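You operate a simulated robot arm through the tools that you are given. There is no shell and no other tool. Be economical: measure what you need, move in short steps, check, and stop when the job is done.

You are at the controls of a simulated robot arm. One attempt, no reset.

TASK
Take the yellow cloth from the window side of the bed and put it on the foot of the bed.

It is judged by the outcome, as a careful person would: the job done as asked, and still so three seconds after it is handed in. It fails if anything else is knocked over, pushed out of place, dropped, spilled or broken. Flat cloth is picked up by pressing the open fingertips on it (5 to 10 N) and closing them slowly along it; thin cloth reads only 2 to 8 mm in the jaws.

THE ROBOT
A 5-joint arm with a two-finger parallel gripper, fixed in place. Base frame: the origin is at the foot of the arm, x ahead of it, y to its left, z up; the work surface is at about z = 0. Lengths are in mm, angles in rad, forces in N, time in s.
With the tool pointing down near the work surface it reaches from about 260 to 680 mm from the base axis. Its first joint turns from -1.152 to 1.152 rad. The tool tilts only in the upright plane through the base axis and itself; it spins freely about its own axis. Payload 2.9 kg.
Tool frame: the origin (TCP) lies between the finger pads and is the grasp point; the fingertips stand 30 mm ahead of it; z points along the fingers, y is the line along which they close. The gripper opens to 110 mm. The fingers are 20 mm wide and 10 mm thick; the gripper's body (48 by 112 mm) begins 55 mm behind the TCP.
Orientation is told as [roll, pitch, yaw] about the base's x, y, z axes, in that order, counted from this pose: with the fingers straight down and closing along the base's y, the tool's x points along the base's -x, its y along +y and its z along -z.

THE INTERFACE
- The arm moves only by the tool step_arm. Its argument "targets" is a list of rows, each a list of 6 numbers: the shift along the base's x, y, z in units of 250 mm (1.0 is 250 mm), then the turn, a rotation vector about the base's x, y, z in units of 45 degrees (1.0 is 45 degrees). In form: [[dx, dy, dz, wx, wy, wz], ...]. A call has 1 to 12 rows; each row is the pose to reach, as a shift and turn from the pose commanded when the call began. "grip" is the gripper command, from -1 (shut) to 1 (fully open), values between in proportion, set as the call begins (left out, the last holds). A call with a number of a shift or a turn outside -1 to 1 is refused whole. Each row takes 0.2 s and may step no farther than 50 mm and 0.15 rad from the row before; otherwise, or with a gripper value out of range, the whole call is refused. A pose out of reach is approached as far as the arm can. The call stops where the force on the tool passes 40 N (or 10 N more than at its start, if that is more) or the arm is blocked; 0.2 s more then pass. The fingers move at their own pace (about 108 mm/s each) and stop on an object; they squeeze with about 28 N. The grip force told is the motor's: it shows also when the fingers shut on nothing. Time passes only in rows, and 0.2 s behind the last, so rows that repeat a pose let the fingers close. The reply holds the time, the measured pose of the TCP, the force on the tool along the base axes, the opening and the grip force, in the units named above and with some noise.
- Cameras (640 x 400 px; columns grow to the right, rows downward): "scene" is fixed at [21.7, -458, 589.2]; the picture's right is [0.80, -0.60, 0.00], its down [-0.40, -0.54, -0.74] and it looks along [0.44, 0.59, -0.67] (base axes); focal length 342 px, centre (320, 200). "wrist" rides on the gripper at [72, 17, -103] in the tool frame; the picture's right is [-0.23, 0.97, 0.00], its down [-0.76, -0.18, -0.62] and it looks along [-0.61, -0.14, 0.78] (tool axes); focal length 222 px, centre (320, 200). There is no depth. A picture from a camera that has moved, and an enlarged one, comes with that camera's place and axes in the base frame and with its lens. The place of the scene camera against the robot may be out by one fixed shift of up to 12 mm in any direction.
- capture(camera): a new picture of that camera. The clock stands still meanwhile.
- enlarge(camera, box): a new picture of the part [left, top, right, bottom] of that camera's present view, enlarged. The clock stands still meanwhile.
- close_job(): hands the job in; it is judged then, once.

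Work in short steps. Places have to be worked out from the pictures, the camera data and where the tool is seen: move nearer, look again, correct. Check each grasp and each placing, and mend what went wrong. You have 90 turns and 42 pictures in all, those below and enlarged ones among them. Open the gripper and draw the arm clear of the work before you hand the job in, unless the task says otherwise; then end with one line.

The tools are called after "Emit:" as name(argument=value, ...) on one line, values as JSON. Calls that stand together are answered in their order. step_arm: Moves the arm, as the interface text tells. Its arguments: {"type":"object","properties":{"targets":{"type":"array","items":{"type":"array","items":{"type":"number"}}},"grip":{"type":"number"}},"required":["targets"]} The other tools are called the same way: capture (camera) takes a picture; enlarge (camera, box) takes an enlarged picture of a part of a camera's view; close_job () hands the job in.

At the start:

```text
clock: 0.0
tool_pos: [429.8, 67.8, 232.5]
ee_rot: [0.001, 0.0, -0.001]
ft_force: [0.4, 0.0, 0.1]
width: 110.1
gripper_force: 0.1
```

scene: 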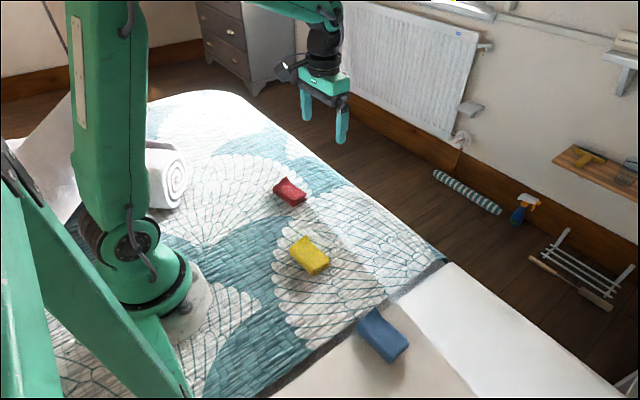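
wrist: 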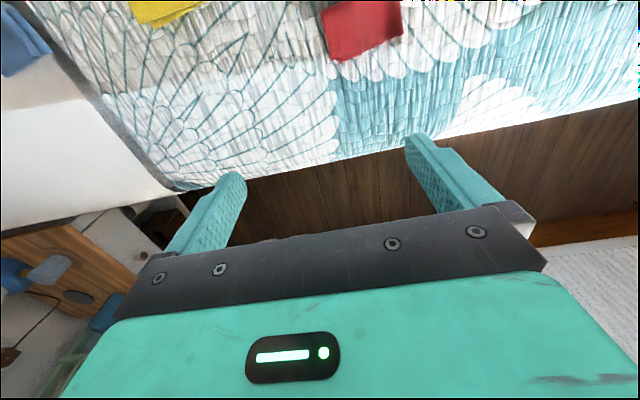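

I see a yellow, a red and a blue folded cloth. I'll look closer to find out which is at the window side and where the foot of the bed is.

Emit:
enlarge(camera="scene", box=[220, 150, 460, 300])

Emit:
enlarge(camera="scene", box=[400, 0, 640, 150])

Emit:
enlarge(camera="scene", box=[0, 60, 320, 260])

Emit:
enlarge(camera="scene", box=[260, 225, 540, 400])

```text
2.67 times, centred on (340, 225) of scene
camera zoom: at [21.7, -458.0, 589.2], right [0.8, -0.6, 0.0], down [-0.4, -0.54, -0.74], along [0.44, 0.59, -0.67], focal length 911 px, centre (267, 133)
```

zoom: 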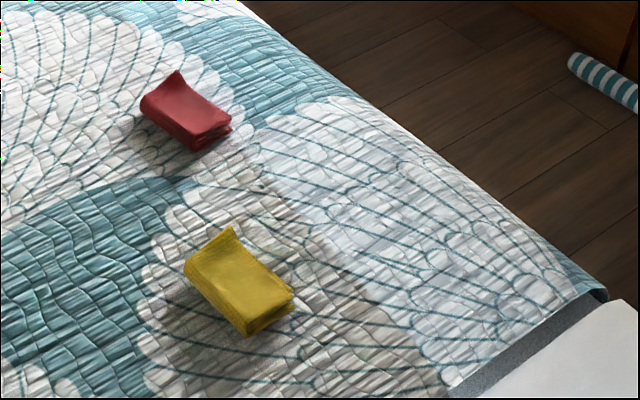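

```text
2.67 times, centred on (520, 75) of scene
camera zoom: at [21.7, -458.0, 589.2], right [0.8, -0.6, 0.0], down [-0.4, -0.54, -0.74], along [0.44, 0.59, -0.67], focal length 911 px, centre (-213, 533)
```

zoom: 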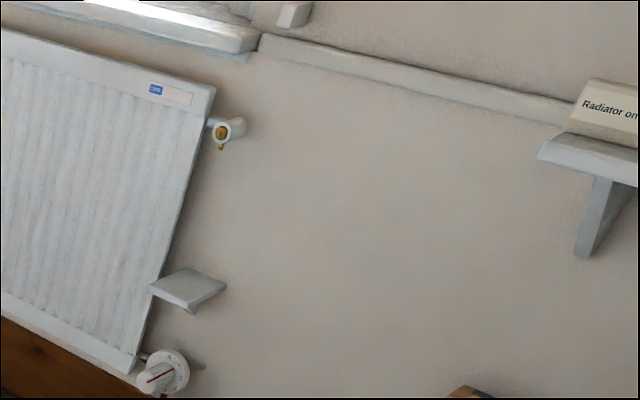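

```text
2.00 times, centred on (160, 160) of scene
camera zoom: at [21.7, -458.0, 589.2], right [0.8, -0.6, 0.0], down [-0.4, -0.54, -0.74], along [0.44, 0.59, -0.67], focal length 683 px, centre (640, 280)
```

zoom: 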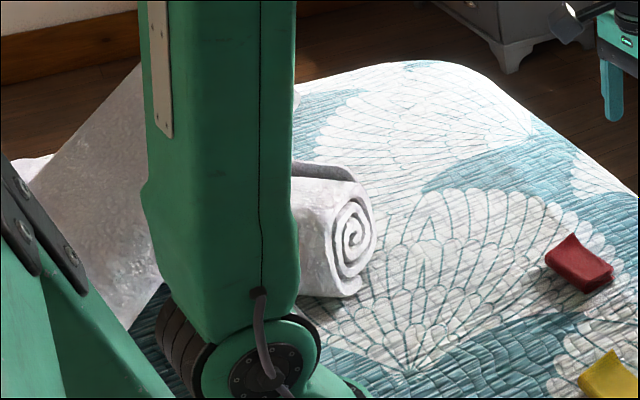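

```text
2.29 times, centred on (400, 312) of scene
camera zoom: at [21.7, -458.0, 589.2], right [0.8, -0.6, 0.0], down [-0.4, -0.54, -0.74], along [0.44, 0.59, -0.67], focal length 781 px, centre (137, -57)
```

zoom: 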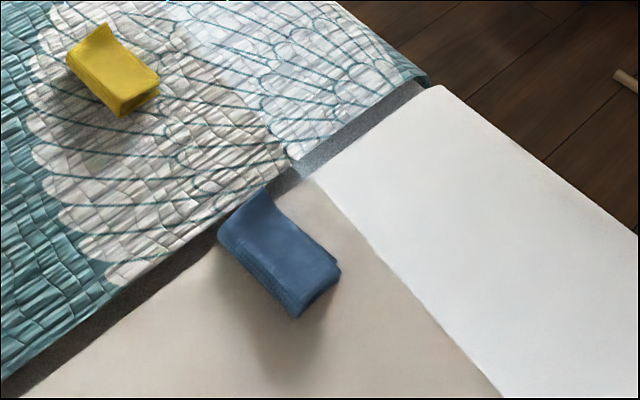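

The quilt ends near y≈-265, with a white surface beyond it, and runs to about y≈+720 on the other side. To tell head from foot, I turn the wrist camera towards -y.

Emit:
step_arm(targets=[[0, 0, 0.1, 0, 0, -0.18], [0, 0, 0.2, 0, 0, -0.36], [0, 0, 0.3, 0, 0, -0.54], [0, 0, 0.4, 0, 0, -0.72], [0, 0, 0.4, 0, 0, -0.9]])

Emit:
step_arm(targets=[[0, 0, 0, 0, 0, -0.18], [0, 0, 0, 0, 0, -0.36], [0, 0, 0, 0, 0, -0.54], [0, 0, 0, 0, 0, -0.72]])

Emit:
capture(camera="wrist")

```text
clock: 1.2
tool_pos: [431.1, 67.2, 331.7]
ee_rot: [0.0, 0.001, -0.708]
ft_force: [0.5, -0.1, -0.6]
width: 109.9
gripper_force: 0.1
```

```text
clock: 2.2
tool_pos: [429.0, 68.0, 331.4]
ee_rot: [0.002, 0.0, -1.273]
ft_force: [1.1, 0.7, -0.5]
width: 110.3
gripper_force: 0.0
```

```text
35 pictures are left
camera wrist: at [424.0, 142.8, 434.9], right [1.0, 0.07, 0.0], down [0.05, -0.78, 0.62], along [0.04, -0.62, -0.78], focal length 222 px, centre (320, 200)
```

wrist: 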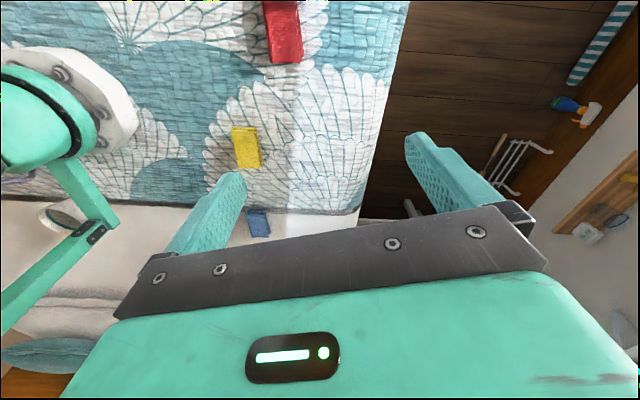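

At the lower left are pillows, so the head is towards -y and the foot towards +y. I now turn the camera to +y.

Emit:
step_arm(targets=[[0, 0, 0, 0, 0, 0.18], [0, 0, 0, 0, 0, 0.36], [0, 0, 0, 0, 0, 0.54], [0, 0, 0, 0, 0, 0.72], [0, 0, 0, 0, 0, 0.9]])

Emit:
step_arm(targets=[[0, 0, 0, 0, 0, 0.18], [0, 0, 0, 0, 0, 0.36], [0, 0, 0, 0, 0, 0.54], [0, 0, 0, 0, 0, 0.72], [0, 0, 0, 0, 0, 0.9]])

Emit:
step_arm(targets=[[0, 0, 0, 0, 0, 0.18], [0, 0, 0, 0, 0, 0.36], [0, 0, 0, 0, 0, 0.54], [0, 0, 0, 0, 0, 0.72], [0, 0, 0, 0, 0, 0.9], [0, 0, 0, 0, 0, 1.0]])

Emit:
step_arm(targets=[[0, 0, 0, 0, 0, 0.18], [0, 0, 0, 0, 0, 0.36], [0, 0, 0, 0, 0, 0.54], [0, 0, 0, 0, 0, 0.72], [0, 0, 0, 0, 0, 0.9], [0, 0, 0, 0, 0, 1.0]])

Emit:
capture(camera="wrist")

```text
clock: 3.4
tool_pos: [428.7, 68.0, 331.7]
ee_rot: [0.0, -0.001, -0.561]
ft_force: [0.7, -0.7, -0.1]
width: 110.1
gripper_force: 0.0
```

```text
clock: 4.6
tool_pos: [429.9, 67.8, 331.6]
ee_rot: [0.0, 0.0, 0.146]
ft_force: [-1.2, -0.3, -0.6]
width: 110.3
gripper_force: 0.1
```

```text
clock: 6.0
tool_pos: [429.7, 66.9, 331.6]
ee_rot: [0.002, 0.0, 0.929]
ft_force: [-0.7, -0.4, 0.1]
width: 110.0
gripper_force: 0.0
```

```text
clock: 7.4
tool_pos: [430.0, 66.3, 331.3]
ee_rot: [-0.001, 0.002, 1.715]
ft_force: [0.0, -0.4, 0.0]
width: 109.9
gripper_force: 0.1
```

```text
34 pictures are left
camera wrist: at [422.9, -6.4, 434.7], right [-1.0, 0.09, 0.0], down [0.07, 0.78, 0.62], along [0.05, 0.62, -0.78], focal length 222 px, centre (320, 200)
```

wrist: 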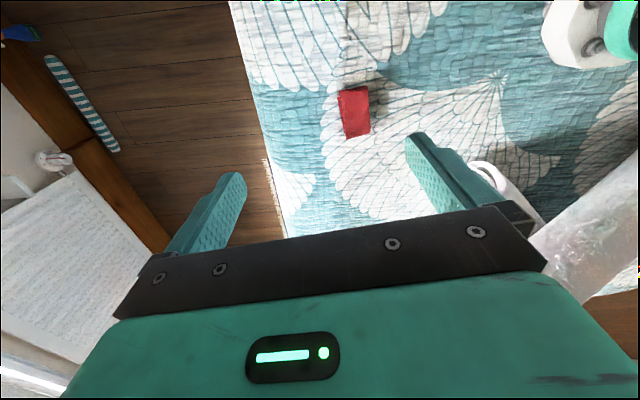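

Only one yellow cloth is on the bed, at about (284,-68); the foot is at large +y. I move above the cloth at z≈150 and look.

Emit:
step_arm(targets=[[-0.097, -0.089, -0.121, 0, 0, 0], [-0.195, -0.179, -0.241, 0, 0, 0], [-0.292, -0.268, -0.362, 0, 0, 0], [-0.389, -0.357, -0.483, 0, 0, 0], [-0.487, -0.447, -0.603, 0, 0, 0], [-0.584, -0.536, -0.724, 0, 0, 0], [-0.584, -0.536, -0.724, 0, 0, 0]])

Emit:
capture(camera="wrist")

Emit:
capture(camera="scene")

```text
clock: 9.0
tool_pos: [284.0, -67.5, 150.2]
ee_rot: [0.001, 0.0, 1.712]
ft_force: [0.6, -1.5, -0.3]
width: 109.8
gripper_force: 0.1
```

```text
33 pictures are left
camera wrist: at [277.3, -140.7, 253.6], right [-1.0, 0.09, 0.0], down [0.07, 0.78, 0.62], along [0.05, 0.62, -0.78], focal length 222 px, centre (320, 200)
```

wrist: 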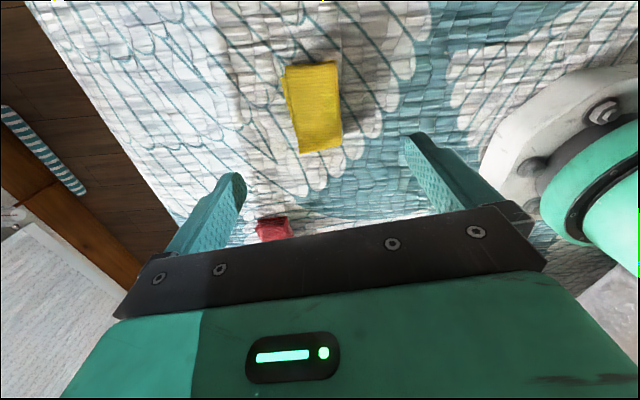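

```text
32 pictures are left
```

scene: 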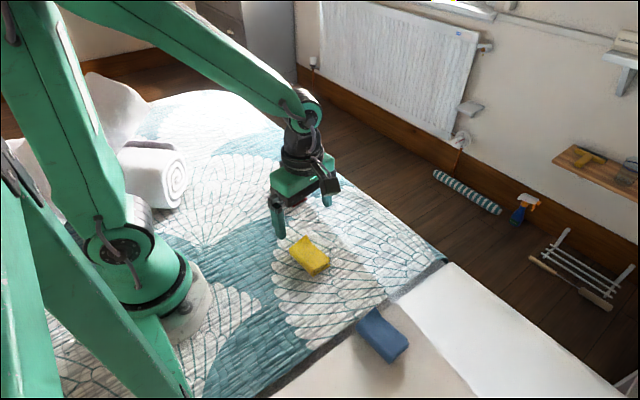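

Cloth measures ~48 (x) × 85 (y) mm, centred about (286,-70), sides along y. I align yaw to 90°, narrow the jaws to ~80 mm and descend to z≈60.

Emit:
step_arm(targets=[[0.01, -0.01, -0.1, 0, 0, -0.18], [0.01, -0.01, -0.2, 0, 0, -0.18], [0.01, -0.01, -0.3, 0, 0, -0.18], [0.01, -0.01, -0.36, 0, 0, -0.18], [0.01, -0.01, -0.36, 0, 0, -0.18]], grip=0.45)

Emit:
capture(camera="wrist")

Emit:
enlarge(camera="scene", box=[240, 180, 400, 280])

```text
clock: 10.2
tool_pos: [286.4, -66.5, 59.9]
ee_rot: [0.0, 0.0, 1.571]
ft_force: [-0.6, -0.5, -1.3]
width: 80.1
gripper_force: 0.1
```

```text
31 pictures are left
camera wrist: at [269.2, -139.2, 163.2], right [-0.97, 0.23, 0.0], down [0.18, 0.76, 0.62], along [0.14, 0.61, -0.78], focal length 222 px, centre (320, 200)
```

wrist: 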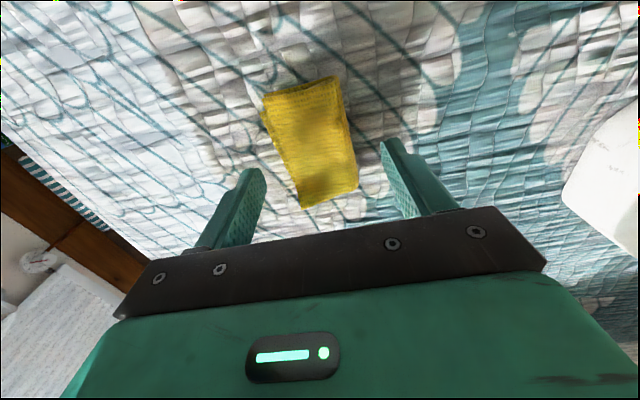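

```text
4.00 times, centred on (320, 230) of scene
camera zoom: at [21.7, -458.0, 589.2], right [0.8, -0.6, 0.0], down [-0.4, -0.54, -0.74], along [0.44, 0.59, -0.67], focal length 1367 px, centre (320, 80)
```

zoom: 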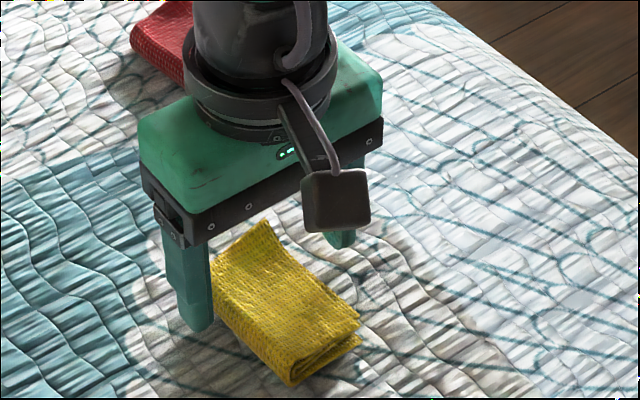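

Cloth lies centred between the fingers in x, ~4 mm short in y. I descend with fingertips to just above the quilt.

Emit:
step_arm(targets=[[0, -0.016, -0.04, 0, 0, 0], [0, -0.016, -0.08, 0, 0, 0], [0, -0.016, -0.108, 0, 0, 0], [0, -0.016, -0.108, 0, 0, 0]])

Emit:
enlarge(camera="scene", box=[240, 180, 400, 280])

```text
clock: 11.2
tool_pos: [286.5, -70.3, 34.1]
ee_rot: [0.002, 0.0, 1.57]
ft_force: [-0.3, 0.3, 0.3]
width: 79.6
gripper_force: 0.1
```

```text
4.00 times, centred on (320, 230) of scene
camera zoom: at [21.7, -458.0, 589.2], right [0.8, -0.6, 0.0], down [-0.4, -0.54, -0.74], along [0.44, 0.59, -0.67], focal length 1367 px, centre (320, 80)
```

zoom: 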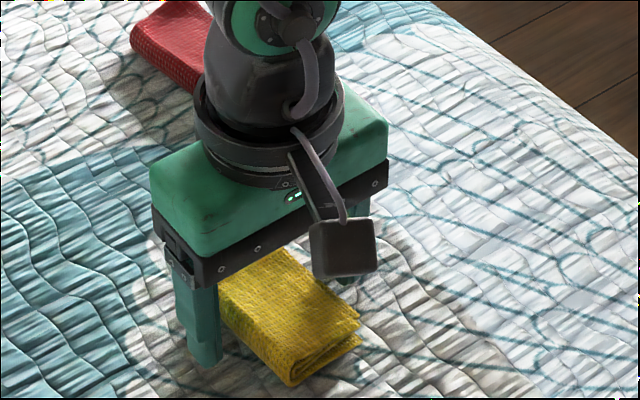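

No contact, and the cloth is about 20 mm thick with tips near its base. I close gradually.

Emit:
step_arm(targets=[[0, 0, -0.006, 0, 0, 0], [0, 0, -0.006, 0, 0, 0]], grip=0.0)

Emit:
step_arm(targets=[[0, 0, 0, 0, 0, 0], [0, 0, 0, 0, 0, 0]], grip=-0.3)

Emit:
step_arm(targets=[[0, 0, 0, 0, 0, 0], [0, 0, 0, 0, 0, 0], [0, 0, 0, 0, 0, 0]], grip=-1)

Emit:
capture(camera="wrist")

```text
clock: 11.8
tool_pos: [286.5, -70.6, 32.4]
ee_rot: [0.0, 0.0, 1.571]
ft_force: [0.7, 0.2, 1.2]
width: 55.2
gripper_force: 0.5
```

```text
clock: 12.4
tool_pos: [285.9, -70.5, 32.5]
ee_rot: [0.0, 0.001, 1.571]
ft_force: [-0.1, -0.6, -0.3]
width: 52.9
gripper_force: 28.2
```

```text
clock: 13.2
tool_pos: [286.8, -71.6, 32.0]
ee_rot: [0.0, 0.0, 1.571]
ft_force: [0.2, 0.2, 0.5]
width: 52.7
gripper_force: 28.2
```

```text
28 pictures are left
camera wrist: at [269.5, -143.6, 135.9], right [-0.97, 0.23, 0.0], down [0.18, 0.76, 0.62], along [0.14, 0.61, -0.78], focal length 222 px, centre (320, 200)
```

wrist: 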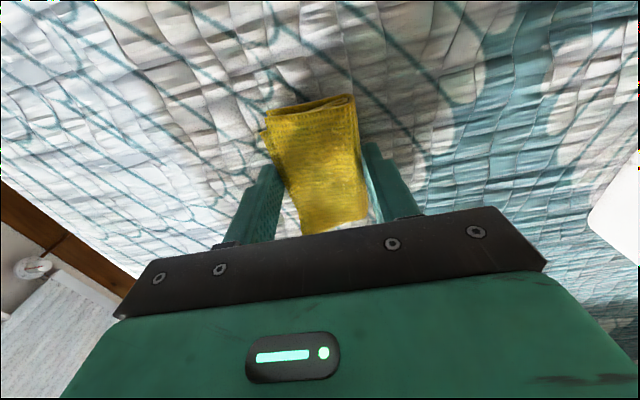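

Firm grip at 52.7 mm, 28 N. I lift it straight up to z≈180 and check.

Emit:
step_arm(targets=[[0, 0, 0.08, 0, 0, 0], [0, 0, 0.2, 0, 0, 0], [0, 0, 0.4, 0, 0, 0], [0, 0, 0.6, 0, 0, 0], [0, 0, 0.6, 0, 0, 0]])

Emit:
capture(camera="scene")

```text
clock: 14.4
tool_pos: [287.8, -71.0, 182.4]
ee_rot: [0.0, -0.002, 1.571]
ft_force: [0.3, 0.1, -0.4]
width: 0.0
gripper_force: 27.8
```

```text
27 pictures are left
```

scene: 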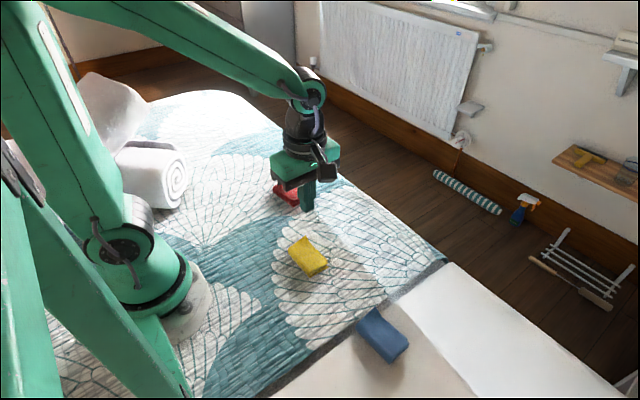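

It slipped out, so the grip was too shallow. I reopen and look at the cloth before gripping deeper, down to contact with the quilt.

Emit:
step_arm(targets=[[0, 0, -0.1, 0, 0, 0], [0, 0, -0.3, 0, 0, 0], [0, 0, -0.48, 0, 0, 0], [0, 0, -0.48, 0, 0, 0]], grip=0.45)

Emit:
capture(camera="wrist")

Emit:
enlarge(camera="scene", box=[240, 180, 400, 280])

```text
clock: 15.4
tool_pos: [285.0, -71.8, 61.7]
ee_rot: [-0.001, 0.001, 1.57]
ft_force: [0.2, 0.5, 0.1]
width: 79.8
gripper_force: 0.1
```

```text
26 pictures are left
camera wrist: at [267.8, -144.4, 165.6], right [-0.97, 0.23, 0.0], down [0.18, 0.76, 0.62], along [0.14, 0.61, -0.78], focal length 222 px, centre (320, 200)
```

wrist: 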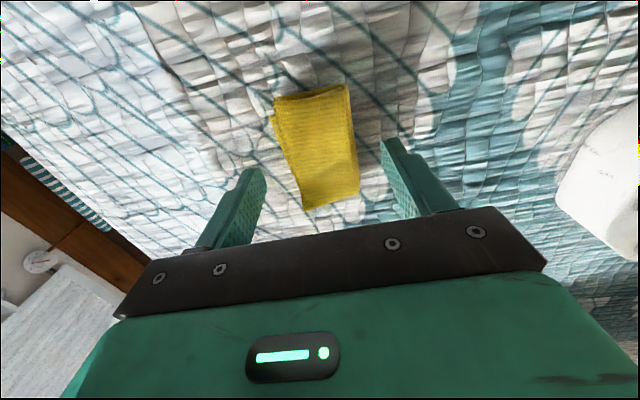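

```text
4.00 times, centred on (320, 230) of scene
camera zoom: at [21.7, -458.0, 589.2], right [0.8, -0.6, 0.0], down [-0.4, -0.54, -0.74], along [0.44, 0.59, -0.67], focal length 1367 px, centre (320, 80)
```

zoom: 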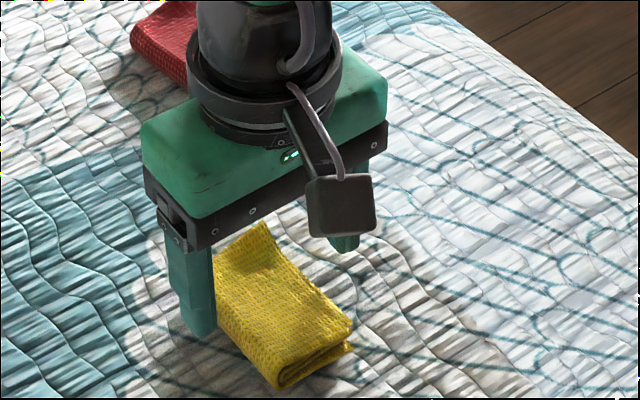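

The cloth now is centred about (282,-71), turned ~0.05 rad. I follow it and go down to z≈30, feeling for contact.

Emit:
step_arm(targets=[[-0.012, 0, -0.04, 0, 0, -0.06], [-0.012, 0, -0.08, 0, 0, -0.06], [-0.012, 0, -0.11, 0, 0, -0.06], [-0.012, 0, -0.123, 0, 0, -0.06], [-0.012, 0, -0.123, 0, 0, -0.06]])

Emit:
step_arm(targets=[[0, 0, -0.006, 0, 0, 0], [0, 0, -0.006, 0, 0, 0]])

```text
clock: 16.6
tool_pos: [283.1, -73.3, 30.4]
ee_rot: [0.0, 0.0, 1.523]
ft_force: [-0.3, -0.4, -0.3]
width: 79.9
gripper_force: 0.1
```

```text
clock: 17.2
tool_pos: [282.1, -73.0, 29.4]
ee_rot: [0.0, -0.001, 1.522]
ft_force: [-0.1, 0.6, 0.5]
width: 80.0
gripper_force: 0.1
```

Still no contact; I go down 1.5 mm at a time.

Emit:
step_arm(targets=[[0, 0, -0.006, 0, 0, 0], [0, 0, -0.006, 0, 0, 0]])

Emit:
step_arm(targets=[[0, 0, -0.006, 0, 0, 0], [0, 0, -0.006, 0, 0, 0]])

```text
clock: 17.8
tool_pos: [282.7, -72.0, 30.6]
ee_rot: [0.001, 0.0, 1.523]
ft_force: [-0.2, 2.1, 3.8]
width: 79.4
gripper_force: 0.0
stopped in row 2: the force on the tool passed its limit (the readings are from after the stop); the commanded pose is now the measured one
```

```text
clock: 18.2
tool_pos: [281.6, -73.1, 30.0]
ee_rot: [0.002, 0.0, 1.523]
ft_force: [-1.7, 2.0, 4.8]
width: 79.3
gripper_force: 0.2
stopped in row 1: the force on the tool passed its limit (the readings are from after the stop); the commanded pose is now the measured one
```

Tips touch the quilt at z≈30 with ~4 N. Now I close slowly.

Emit:
step_arm(targets=[[0, 0, 0, 0, 0, 0], [0, 0, 0, 0, 0, 0]], grip=0.15)

Emit:
step_arm(targets=[[0, 0, 0, 0, 0, 0], [0, 0, 0, 0, 0, 0]], grip=-0.05)

Emit:
step_arm(targets=[[0, 0, 0, 0, 0, 0], [0, 0, 0, 0, 0, 0], [0, 0, 0, 0, 0, 0], [0, 0, 0, 0, 0, 0]], grip=-0.3)

Emit:
step_arm(targets=[[0, 0, 0.015, 0, 0, 0], [0, 0, 0.03, 0, 0, 0], [0, 0, 0.045, 0, 0, 0], [0, 0, 0.06, 0, 0, 0]], grip=-1)

Emit:
enlarge(camera="scene", box=[240, 180, 400, 280])

```text
clock: 18.8
tool_pos: [283.3, -73.5, 30.4]
ee_rot: [-0.002, -0.001, 1.523]
ft_force: [0.0, -2.8, 5.0]
width: 63.1
gripper_force: 0.1
```

```text
clock: 19.4
tool_pos: [281.9, -73.0, 29.0]
ee_rot: [0.002, -0.001, 1.524]
ft_force: [-2.7, -0.3, 9.4]
width: 53.2
gripper_force: 9.7
```

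```text
clock: 20.4
tool_pos: [282.7, -72.8, 29.6]
ee_rot: [-0.001, 0.0, 1.523]
ft_force: [-0.8, 1.4, 12.3]
width: 53.1
gripper_force: 28.3
```

```text
clock: 21.4
tool_pos: [281.9, -73.4, 44.6]
ee_rot: [0.0, -0.001, 1.523]
ft_force: [0.3, 0.5, -0.7]
width: 53.0
gripper_force: 28.2
```

```text
4.00 times, centred on (320, 230) of scene
camera zoom: at [21.7, -458.0, 589.2], right [0.8, -0.6, 0.0], down [-0.4, -0.54, -0.74], along [0.44, 0.59, -0.67], focal length 1367 px, centre (320, 80)
```

zoom: 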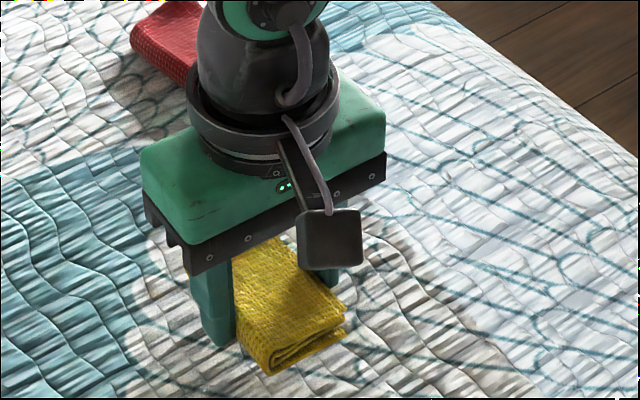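

Still held at 53 mm after 15 mm of slow lift. I continue lifting slowly.

Emit:
step_arm(targets=[[0, 0, 0.02, 0, 0, 0], [0, 0, 0.04, 0, 0, 0], [0, 0, 0.06, 0, 0, 0], [0, 0, 0.08, 0, 0, 0], [0, 0, 0.1, 0, 0, 0], [0, 0, 0.12, 0, 0, 0], [0, 0, 0.14, 0, 0, 0], [0, 0, 0.16, 0, 0, 0], [0, 0, 0.18, 0, 0, 0], [0, 0, 0.2, 0, 0, 0]])

Emit:
capture(camera="scene")

```text
clock: 23.6
tool_pos: [281.5, -73.5, 95.3]
ee_rot: [-0.001, 0.001, 1.524]
ft_force: [-0.4, -0.2, -0.5]
width: 52.8
gripper_force: 28.3
```

```text
23 pictures are left
```

scene: 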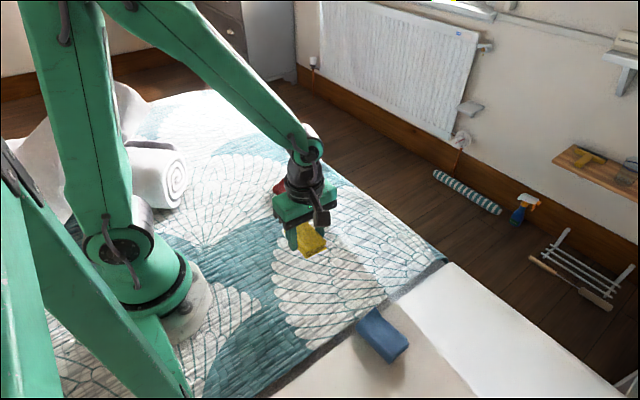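

The cloth is held. I carry it at gentle speed toward the foot, target about (350, 550), raising to z≈145.

Emit:
step_arm(targets=[[0, 0, 0.03, 0, 0, 0], [0, 0.02, 0.07, 0, 0, 0], [0.005, 0.08, 0.12, 0, 0, 0], [0.015, 0.16, 0.16, 0, 0, 0], [0.027, 0.26, 0.2, 0, 0, 0], [0.04, 0.36, 0.2, 0, 0, 0], [0.052, 0.46, 0.2, 0, 0, 0], [0.062, 0.56, 0.2, 0, 0, 0], [0.073, 0.66, 0.2, 0, 0, 0], [0.083, 0.75, 0.2, 0, 0, 0], [0.09, 0.82, 0.2, 0, 0, 0], [0.091, 0.831, 0.2, 0, 0, 0]])

Emit:
step_arm(targets=[[0.005, 0.04, 0, 0, 0, 0], [0.013, 0.12, 0, 0, 0, 0], [0.023, 0.21, 0, 0, 0, 0], [0.034, 0.31, 0, 0, 0, 0], [0.045, 0.41, 0, 0, 0, 0], [0.056, 0.51, 0, 0, 0, 0], [0.067, 0.61, 0, 0, 0, 0], [0.078, 0.71, 0, 0, 0, 0], [0.087, 0.79, 0, 0, 0, 0], [0.091, 0.831, 0, 0, 0, 0]])

Emit:
capture(camera="scene")

Emit:
capture(camera="wrist")

```text
clock: 26.2
tool_pos: [304.2, 136.1, 143.8]
ee_rot: [0.002, -0.001, 1.524]
ft_force: [-0.1, 0.3, -0.7]
width: 53.0
gripper_force: 28.2
```

```text
clock: 28.4
tool_pos: [329.1, 342.1, 146.1]
ee_rot: [0.0, 0.0, 1.524]
ft_force: [0.0, 0.1, -0.5]
width: 52.7
gripper_force: 27.8
```

```text
22 pictures are left
```

scene: 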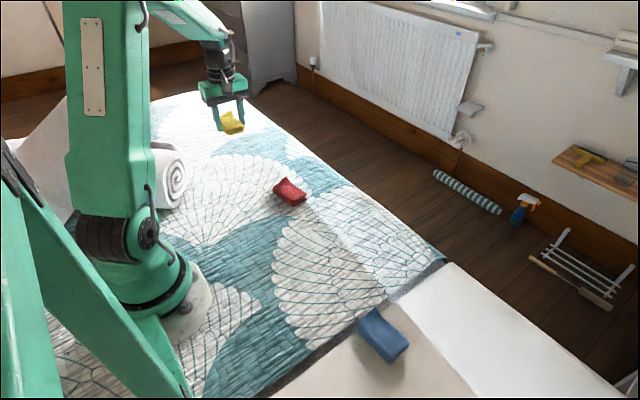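

```text
21 pictures are left
camera wrist: at [307.7, 271.5, 249.0], right [-0.96, 0.27, 0.0], down [0.21, 0.75, 0.62], along [0.17, 0.6, -0.78], focal length 222 px, centre (320, 200)
```

wrist: 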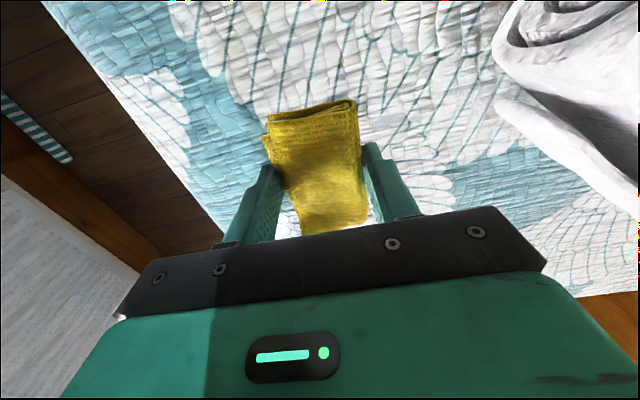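

The towel is clear and the cloth firmly held. The foot edge is around y≈800, so I carry on to (350,560).

Emit:
step_arm(targets=[[0.005, 0.04, 0, 0, 0, 0], [0.013, 0.12, 0, 0, 0, 0], [0.023, 0.21, 0, 0, 0, 0], [0.033, 0.31, 0, 0, 0, 0], [0.043, 0.41, 0, 0, 0, 0], [0.053, 0.51, 0, 0, 0, 0], [0.063, 0.61, 0, 0, 0, 0], [0.073, 0.71, 0, 0, 0, 0], [0.08, 0.8, 0, 0, 0, 0], [0.084, 0.85, 0, 0, 0, 0], [0.084, 0.872, 0, 0, 0, 0]])

Emit:
step_arm(targets=[[0, 0, -0.04, 0, 0, 0], [0, 0, -0.1, 0, 0, 0], [0, 0, -0.18, 0, 0, 0], [0, 0, -0.26, 0, 0, 0], [0, 0, -0.32, 0, 0, 0], [0, 0, -0.36, 0, 0, 0]])

Emit:
capture(camera="scene")

Emit:
capture(camera="wrist")

```text
clock: 30.8
tool_pos: [349.5, 561.4, 144.1]
ee_rot: [0.0, 0.0, 1.524]
ft_force: [-0.3, -0.1, -0.8]
width: 52.8
gripper_force: 28.0
```

```text
clock: 32.2
tool_pos: [347.2, 558.9, 55.1]
ee_rot: [-0.001, 0.0, 1.524]
ft_force: [-0.1, -0.7, 0.1]
width: 53.0
gripper_force: 28.0
```

```text
20 pictures are left
```

scene: 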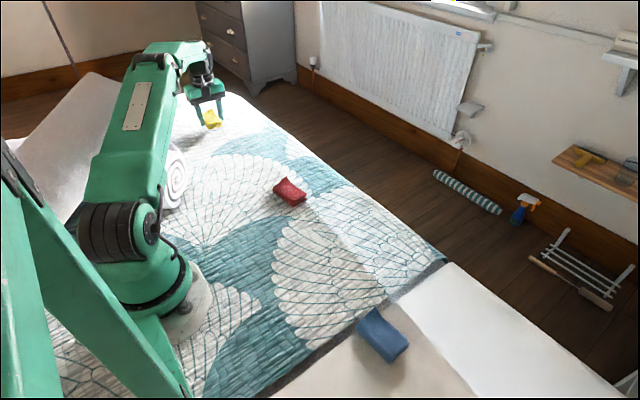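

```text
19 pictures are left
camera wrist: at [327.6, 488.8, 158.2], right [-0.96, 0.27, 0.0], down [0.21, 0.75, 0.62], along [0.17, 0.6, -0.78], focal length 222 px, centre (320, 200)
```

wrist: 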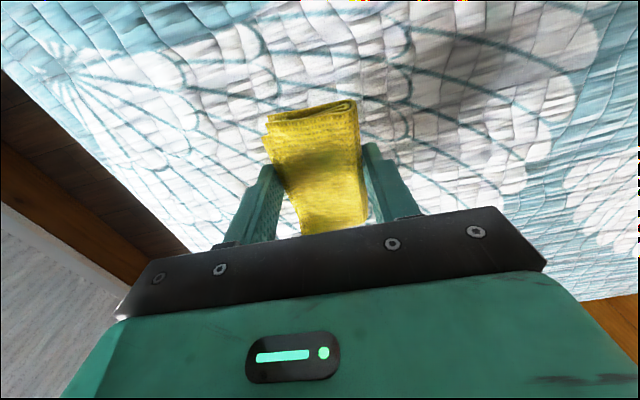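

Over clear quilt near the foot, nothing beneath. I lower gently to contact.

Emit:
step_arm(targets=[[0, 0, -0.03, 0, 0, 0], [0, 0, -0.06, 0, 0, 0], [0, 0, -0.08, 0, 0, 0], [0, 0, -0.09, 0, 0, 0], [0, 0, -0.096, 0, 0, 0], [0, 0, -0.096, 0, 0, 0]])

Emit:
enlarge(camera="scene", box=[140, 60, 300, 160])

```text
clock: 33.6
tool_pos: [348.2, 559.8, 31.2]
ee_rot: [0.001, -0.001, 1.523]
ft_force: [-0.2, -0.1, -0.3]
width: 52.7
gripper_force: 27.9
```

```text
4.00 times, centred on (220, 110) of scene
camera zoom: at [21.7, -458.0, 589.2], right [0.8, -0.6, 0.0], down [-0.4, -0.54, -0.74], along [0.44, 0.59, -0.67], focal length 1367 px, centre (720, 560)
```

zoom: 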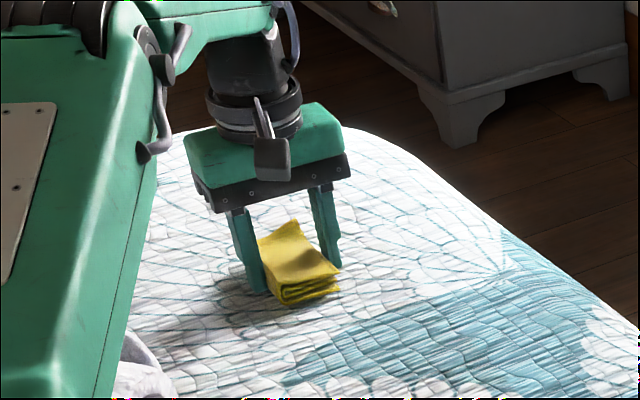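

Down within a millimetre of the quilt. I lower 1 mm more, then open to ~75 mm and rise.

Emit:
step_arm(targets=[[0, 0, -0.004, 0, 0, 0], [0, 0, -0.004, 0, 0, 0]])

Emit:
step_arm(targets=[[0, 0, 0, 0, 0, 0], [0, 0, 0, 0, 0, 0], [0, 0, 0, 0, 0, 0]], grip=0.5)

Emit:
step_arm(targets=[[0, 0, 0.03, 0, 0, 0], [0, 0, 0.1, 0, 0, 0], [0, 0, 0.25, 0, 0, 0], [0, 0, 0.4, 0, 0, 0], [0, -0.15, 0.5, 0, 0, 0], [0, -0.3, 0.6, 0, 0, 0], [0, -0.48, 0.6, 0, 0, 0], [0, -0.66, 0.6, 0, 0, 0]])

Emit:
capture(camera="scene")

Emit:
capture(camera="wrist")

```text
clock: 34.2
tool_pos: [348.7, 560.1, 30.2]
ee_rot: [0.0, 0.001, 1.525]
ft_force: [-2.8, -5.0, 7.6]
width: 52.8
gripper_force: 28.4
```

```text
clock: 35.0
tool_pos: [349.5, 560.0, 29.8]
ee_rot: [-0.001, -0.002, 1.523]
ft_force: [4.8, -0.9, 9.7]
width: 80.4
gripper_force: 0.1
```

```text
clock: 36.8
tool_pos: [346.6, 394.5, 181.1]
ee_rot: [-0.001, 0.0, 1.523]
ft_force: [0.5, -0.2, 0.0]
width: 82.6
gripper_force: 0.1
```

```text
17 pictures are left
```

scene: 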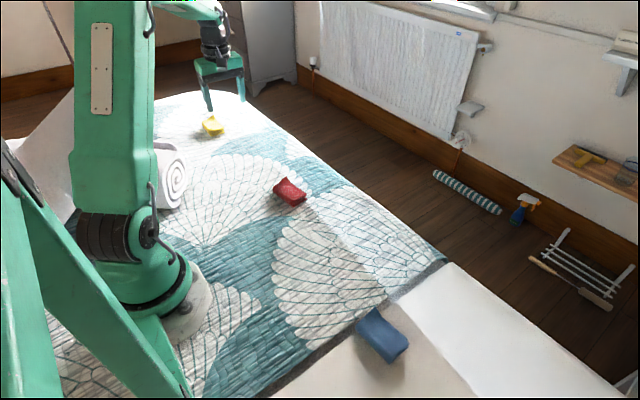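

```text
16 pictures are left
camera wrist: at [326.5, 322.7, 284.3], right [-0.96, 0.27, 0.0], down [0.21, 0.75, 0.62], along [0.17, 0.6, -0.78], focal length 222 px, centre (320, 200)
```

wrist: 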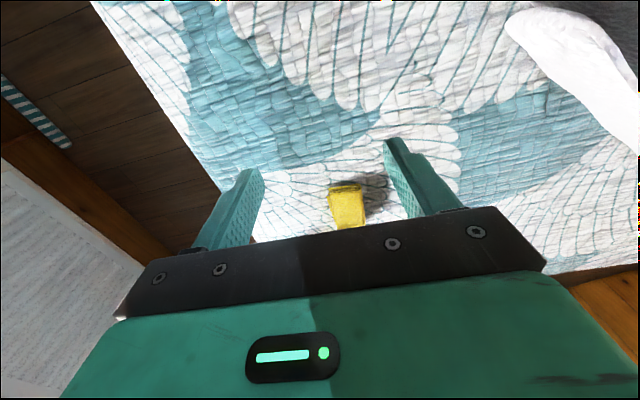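

The cloth lies on the quilt at the foot; red, blue and towel are unmoved, gripper open and clear. I hand in the job.

Emit:
close_job()

```text
The job is handed in.
```

I moved the yellow cloth from the window side to the foot of the bed, where it lies flat on the quilt. My first grip slipped before the cloth moved far; the second held. The red and blue cloths and the rolled towel look undisturbed.
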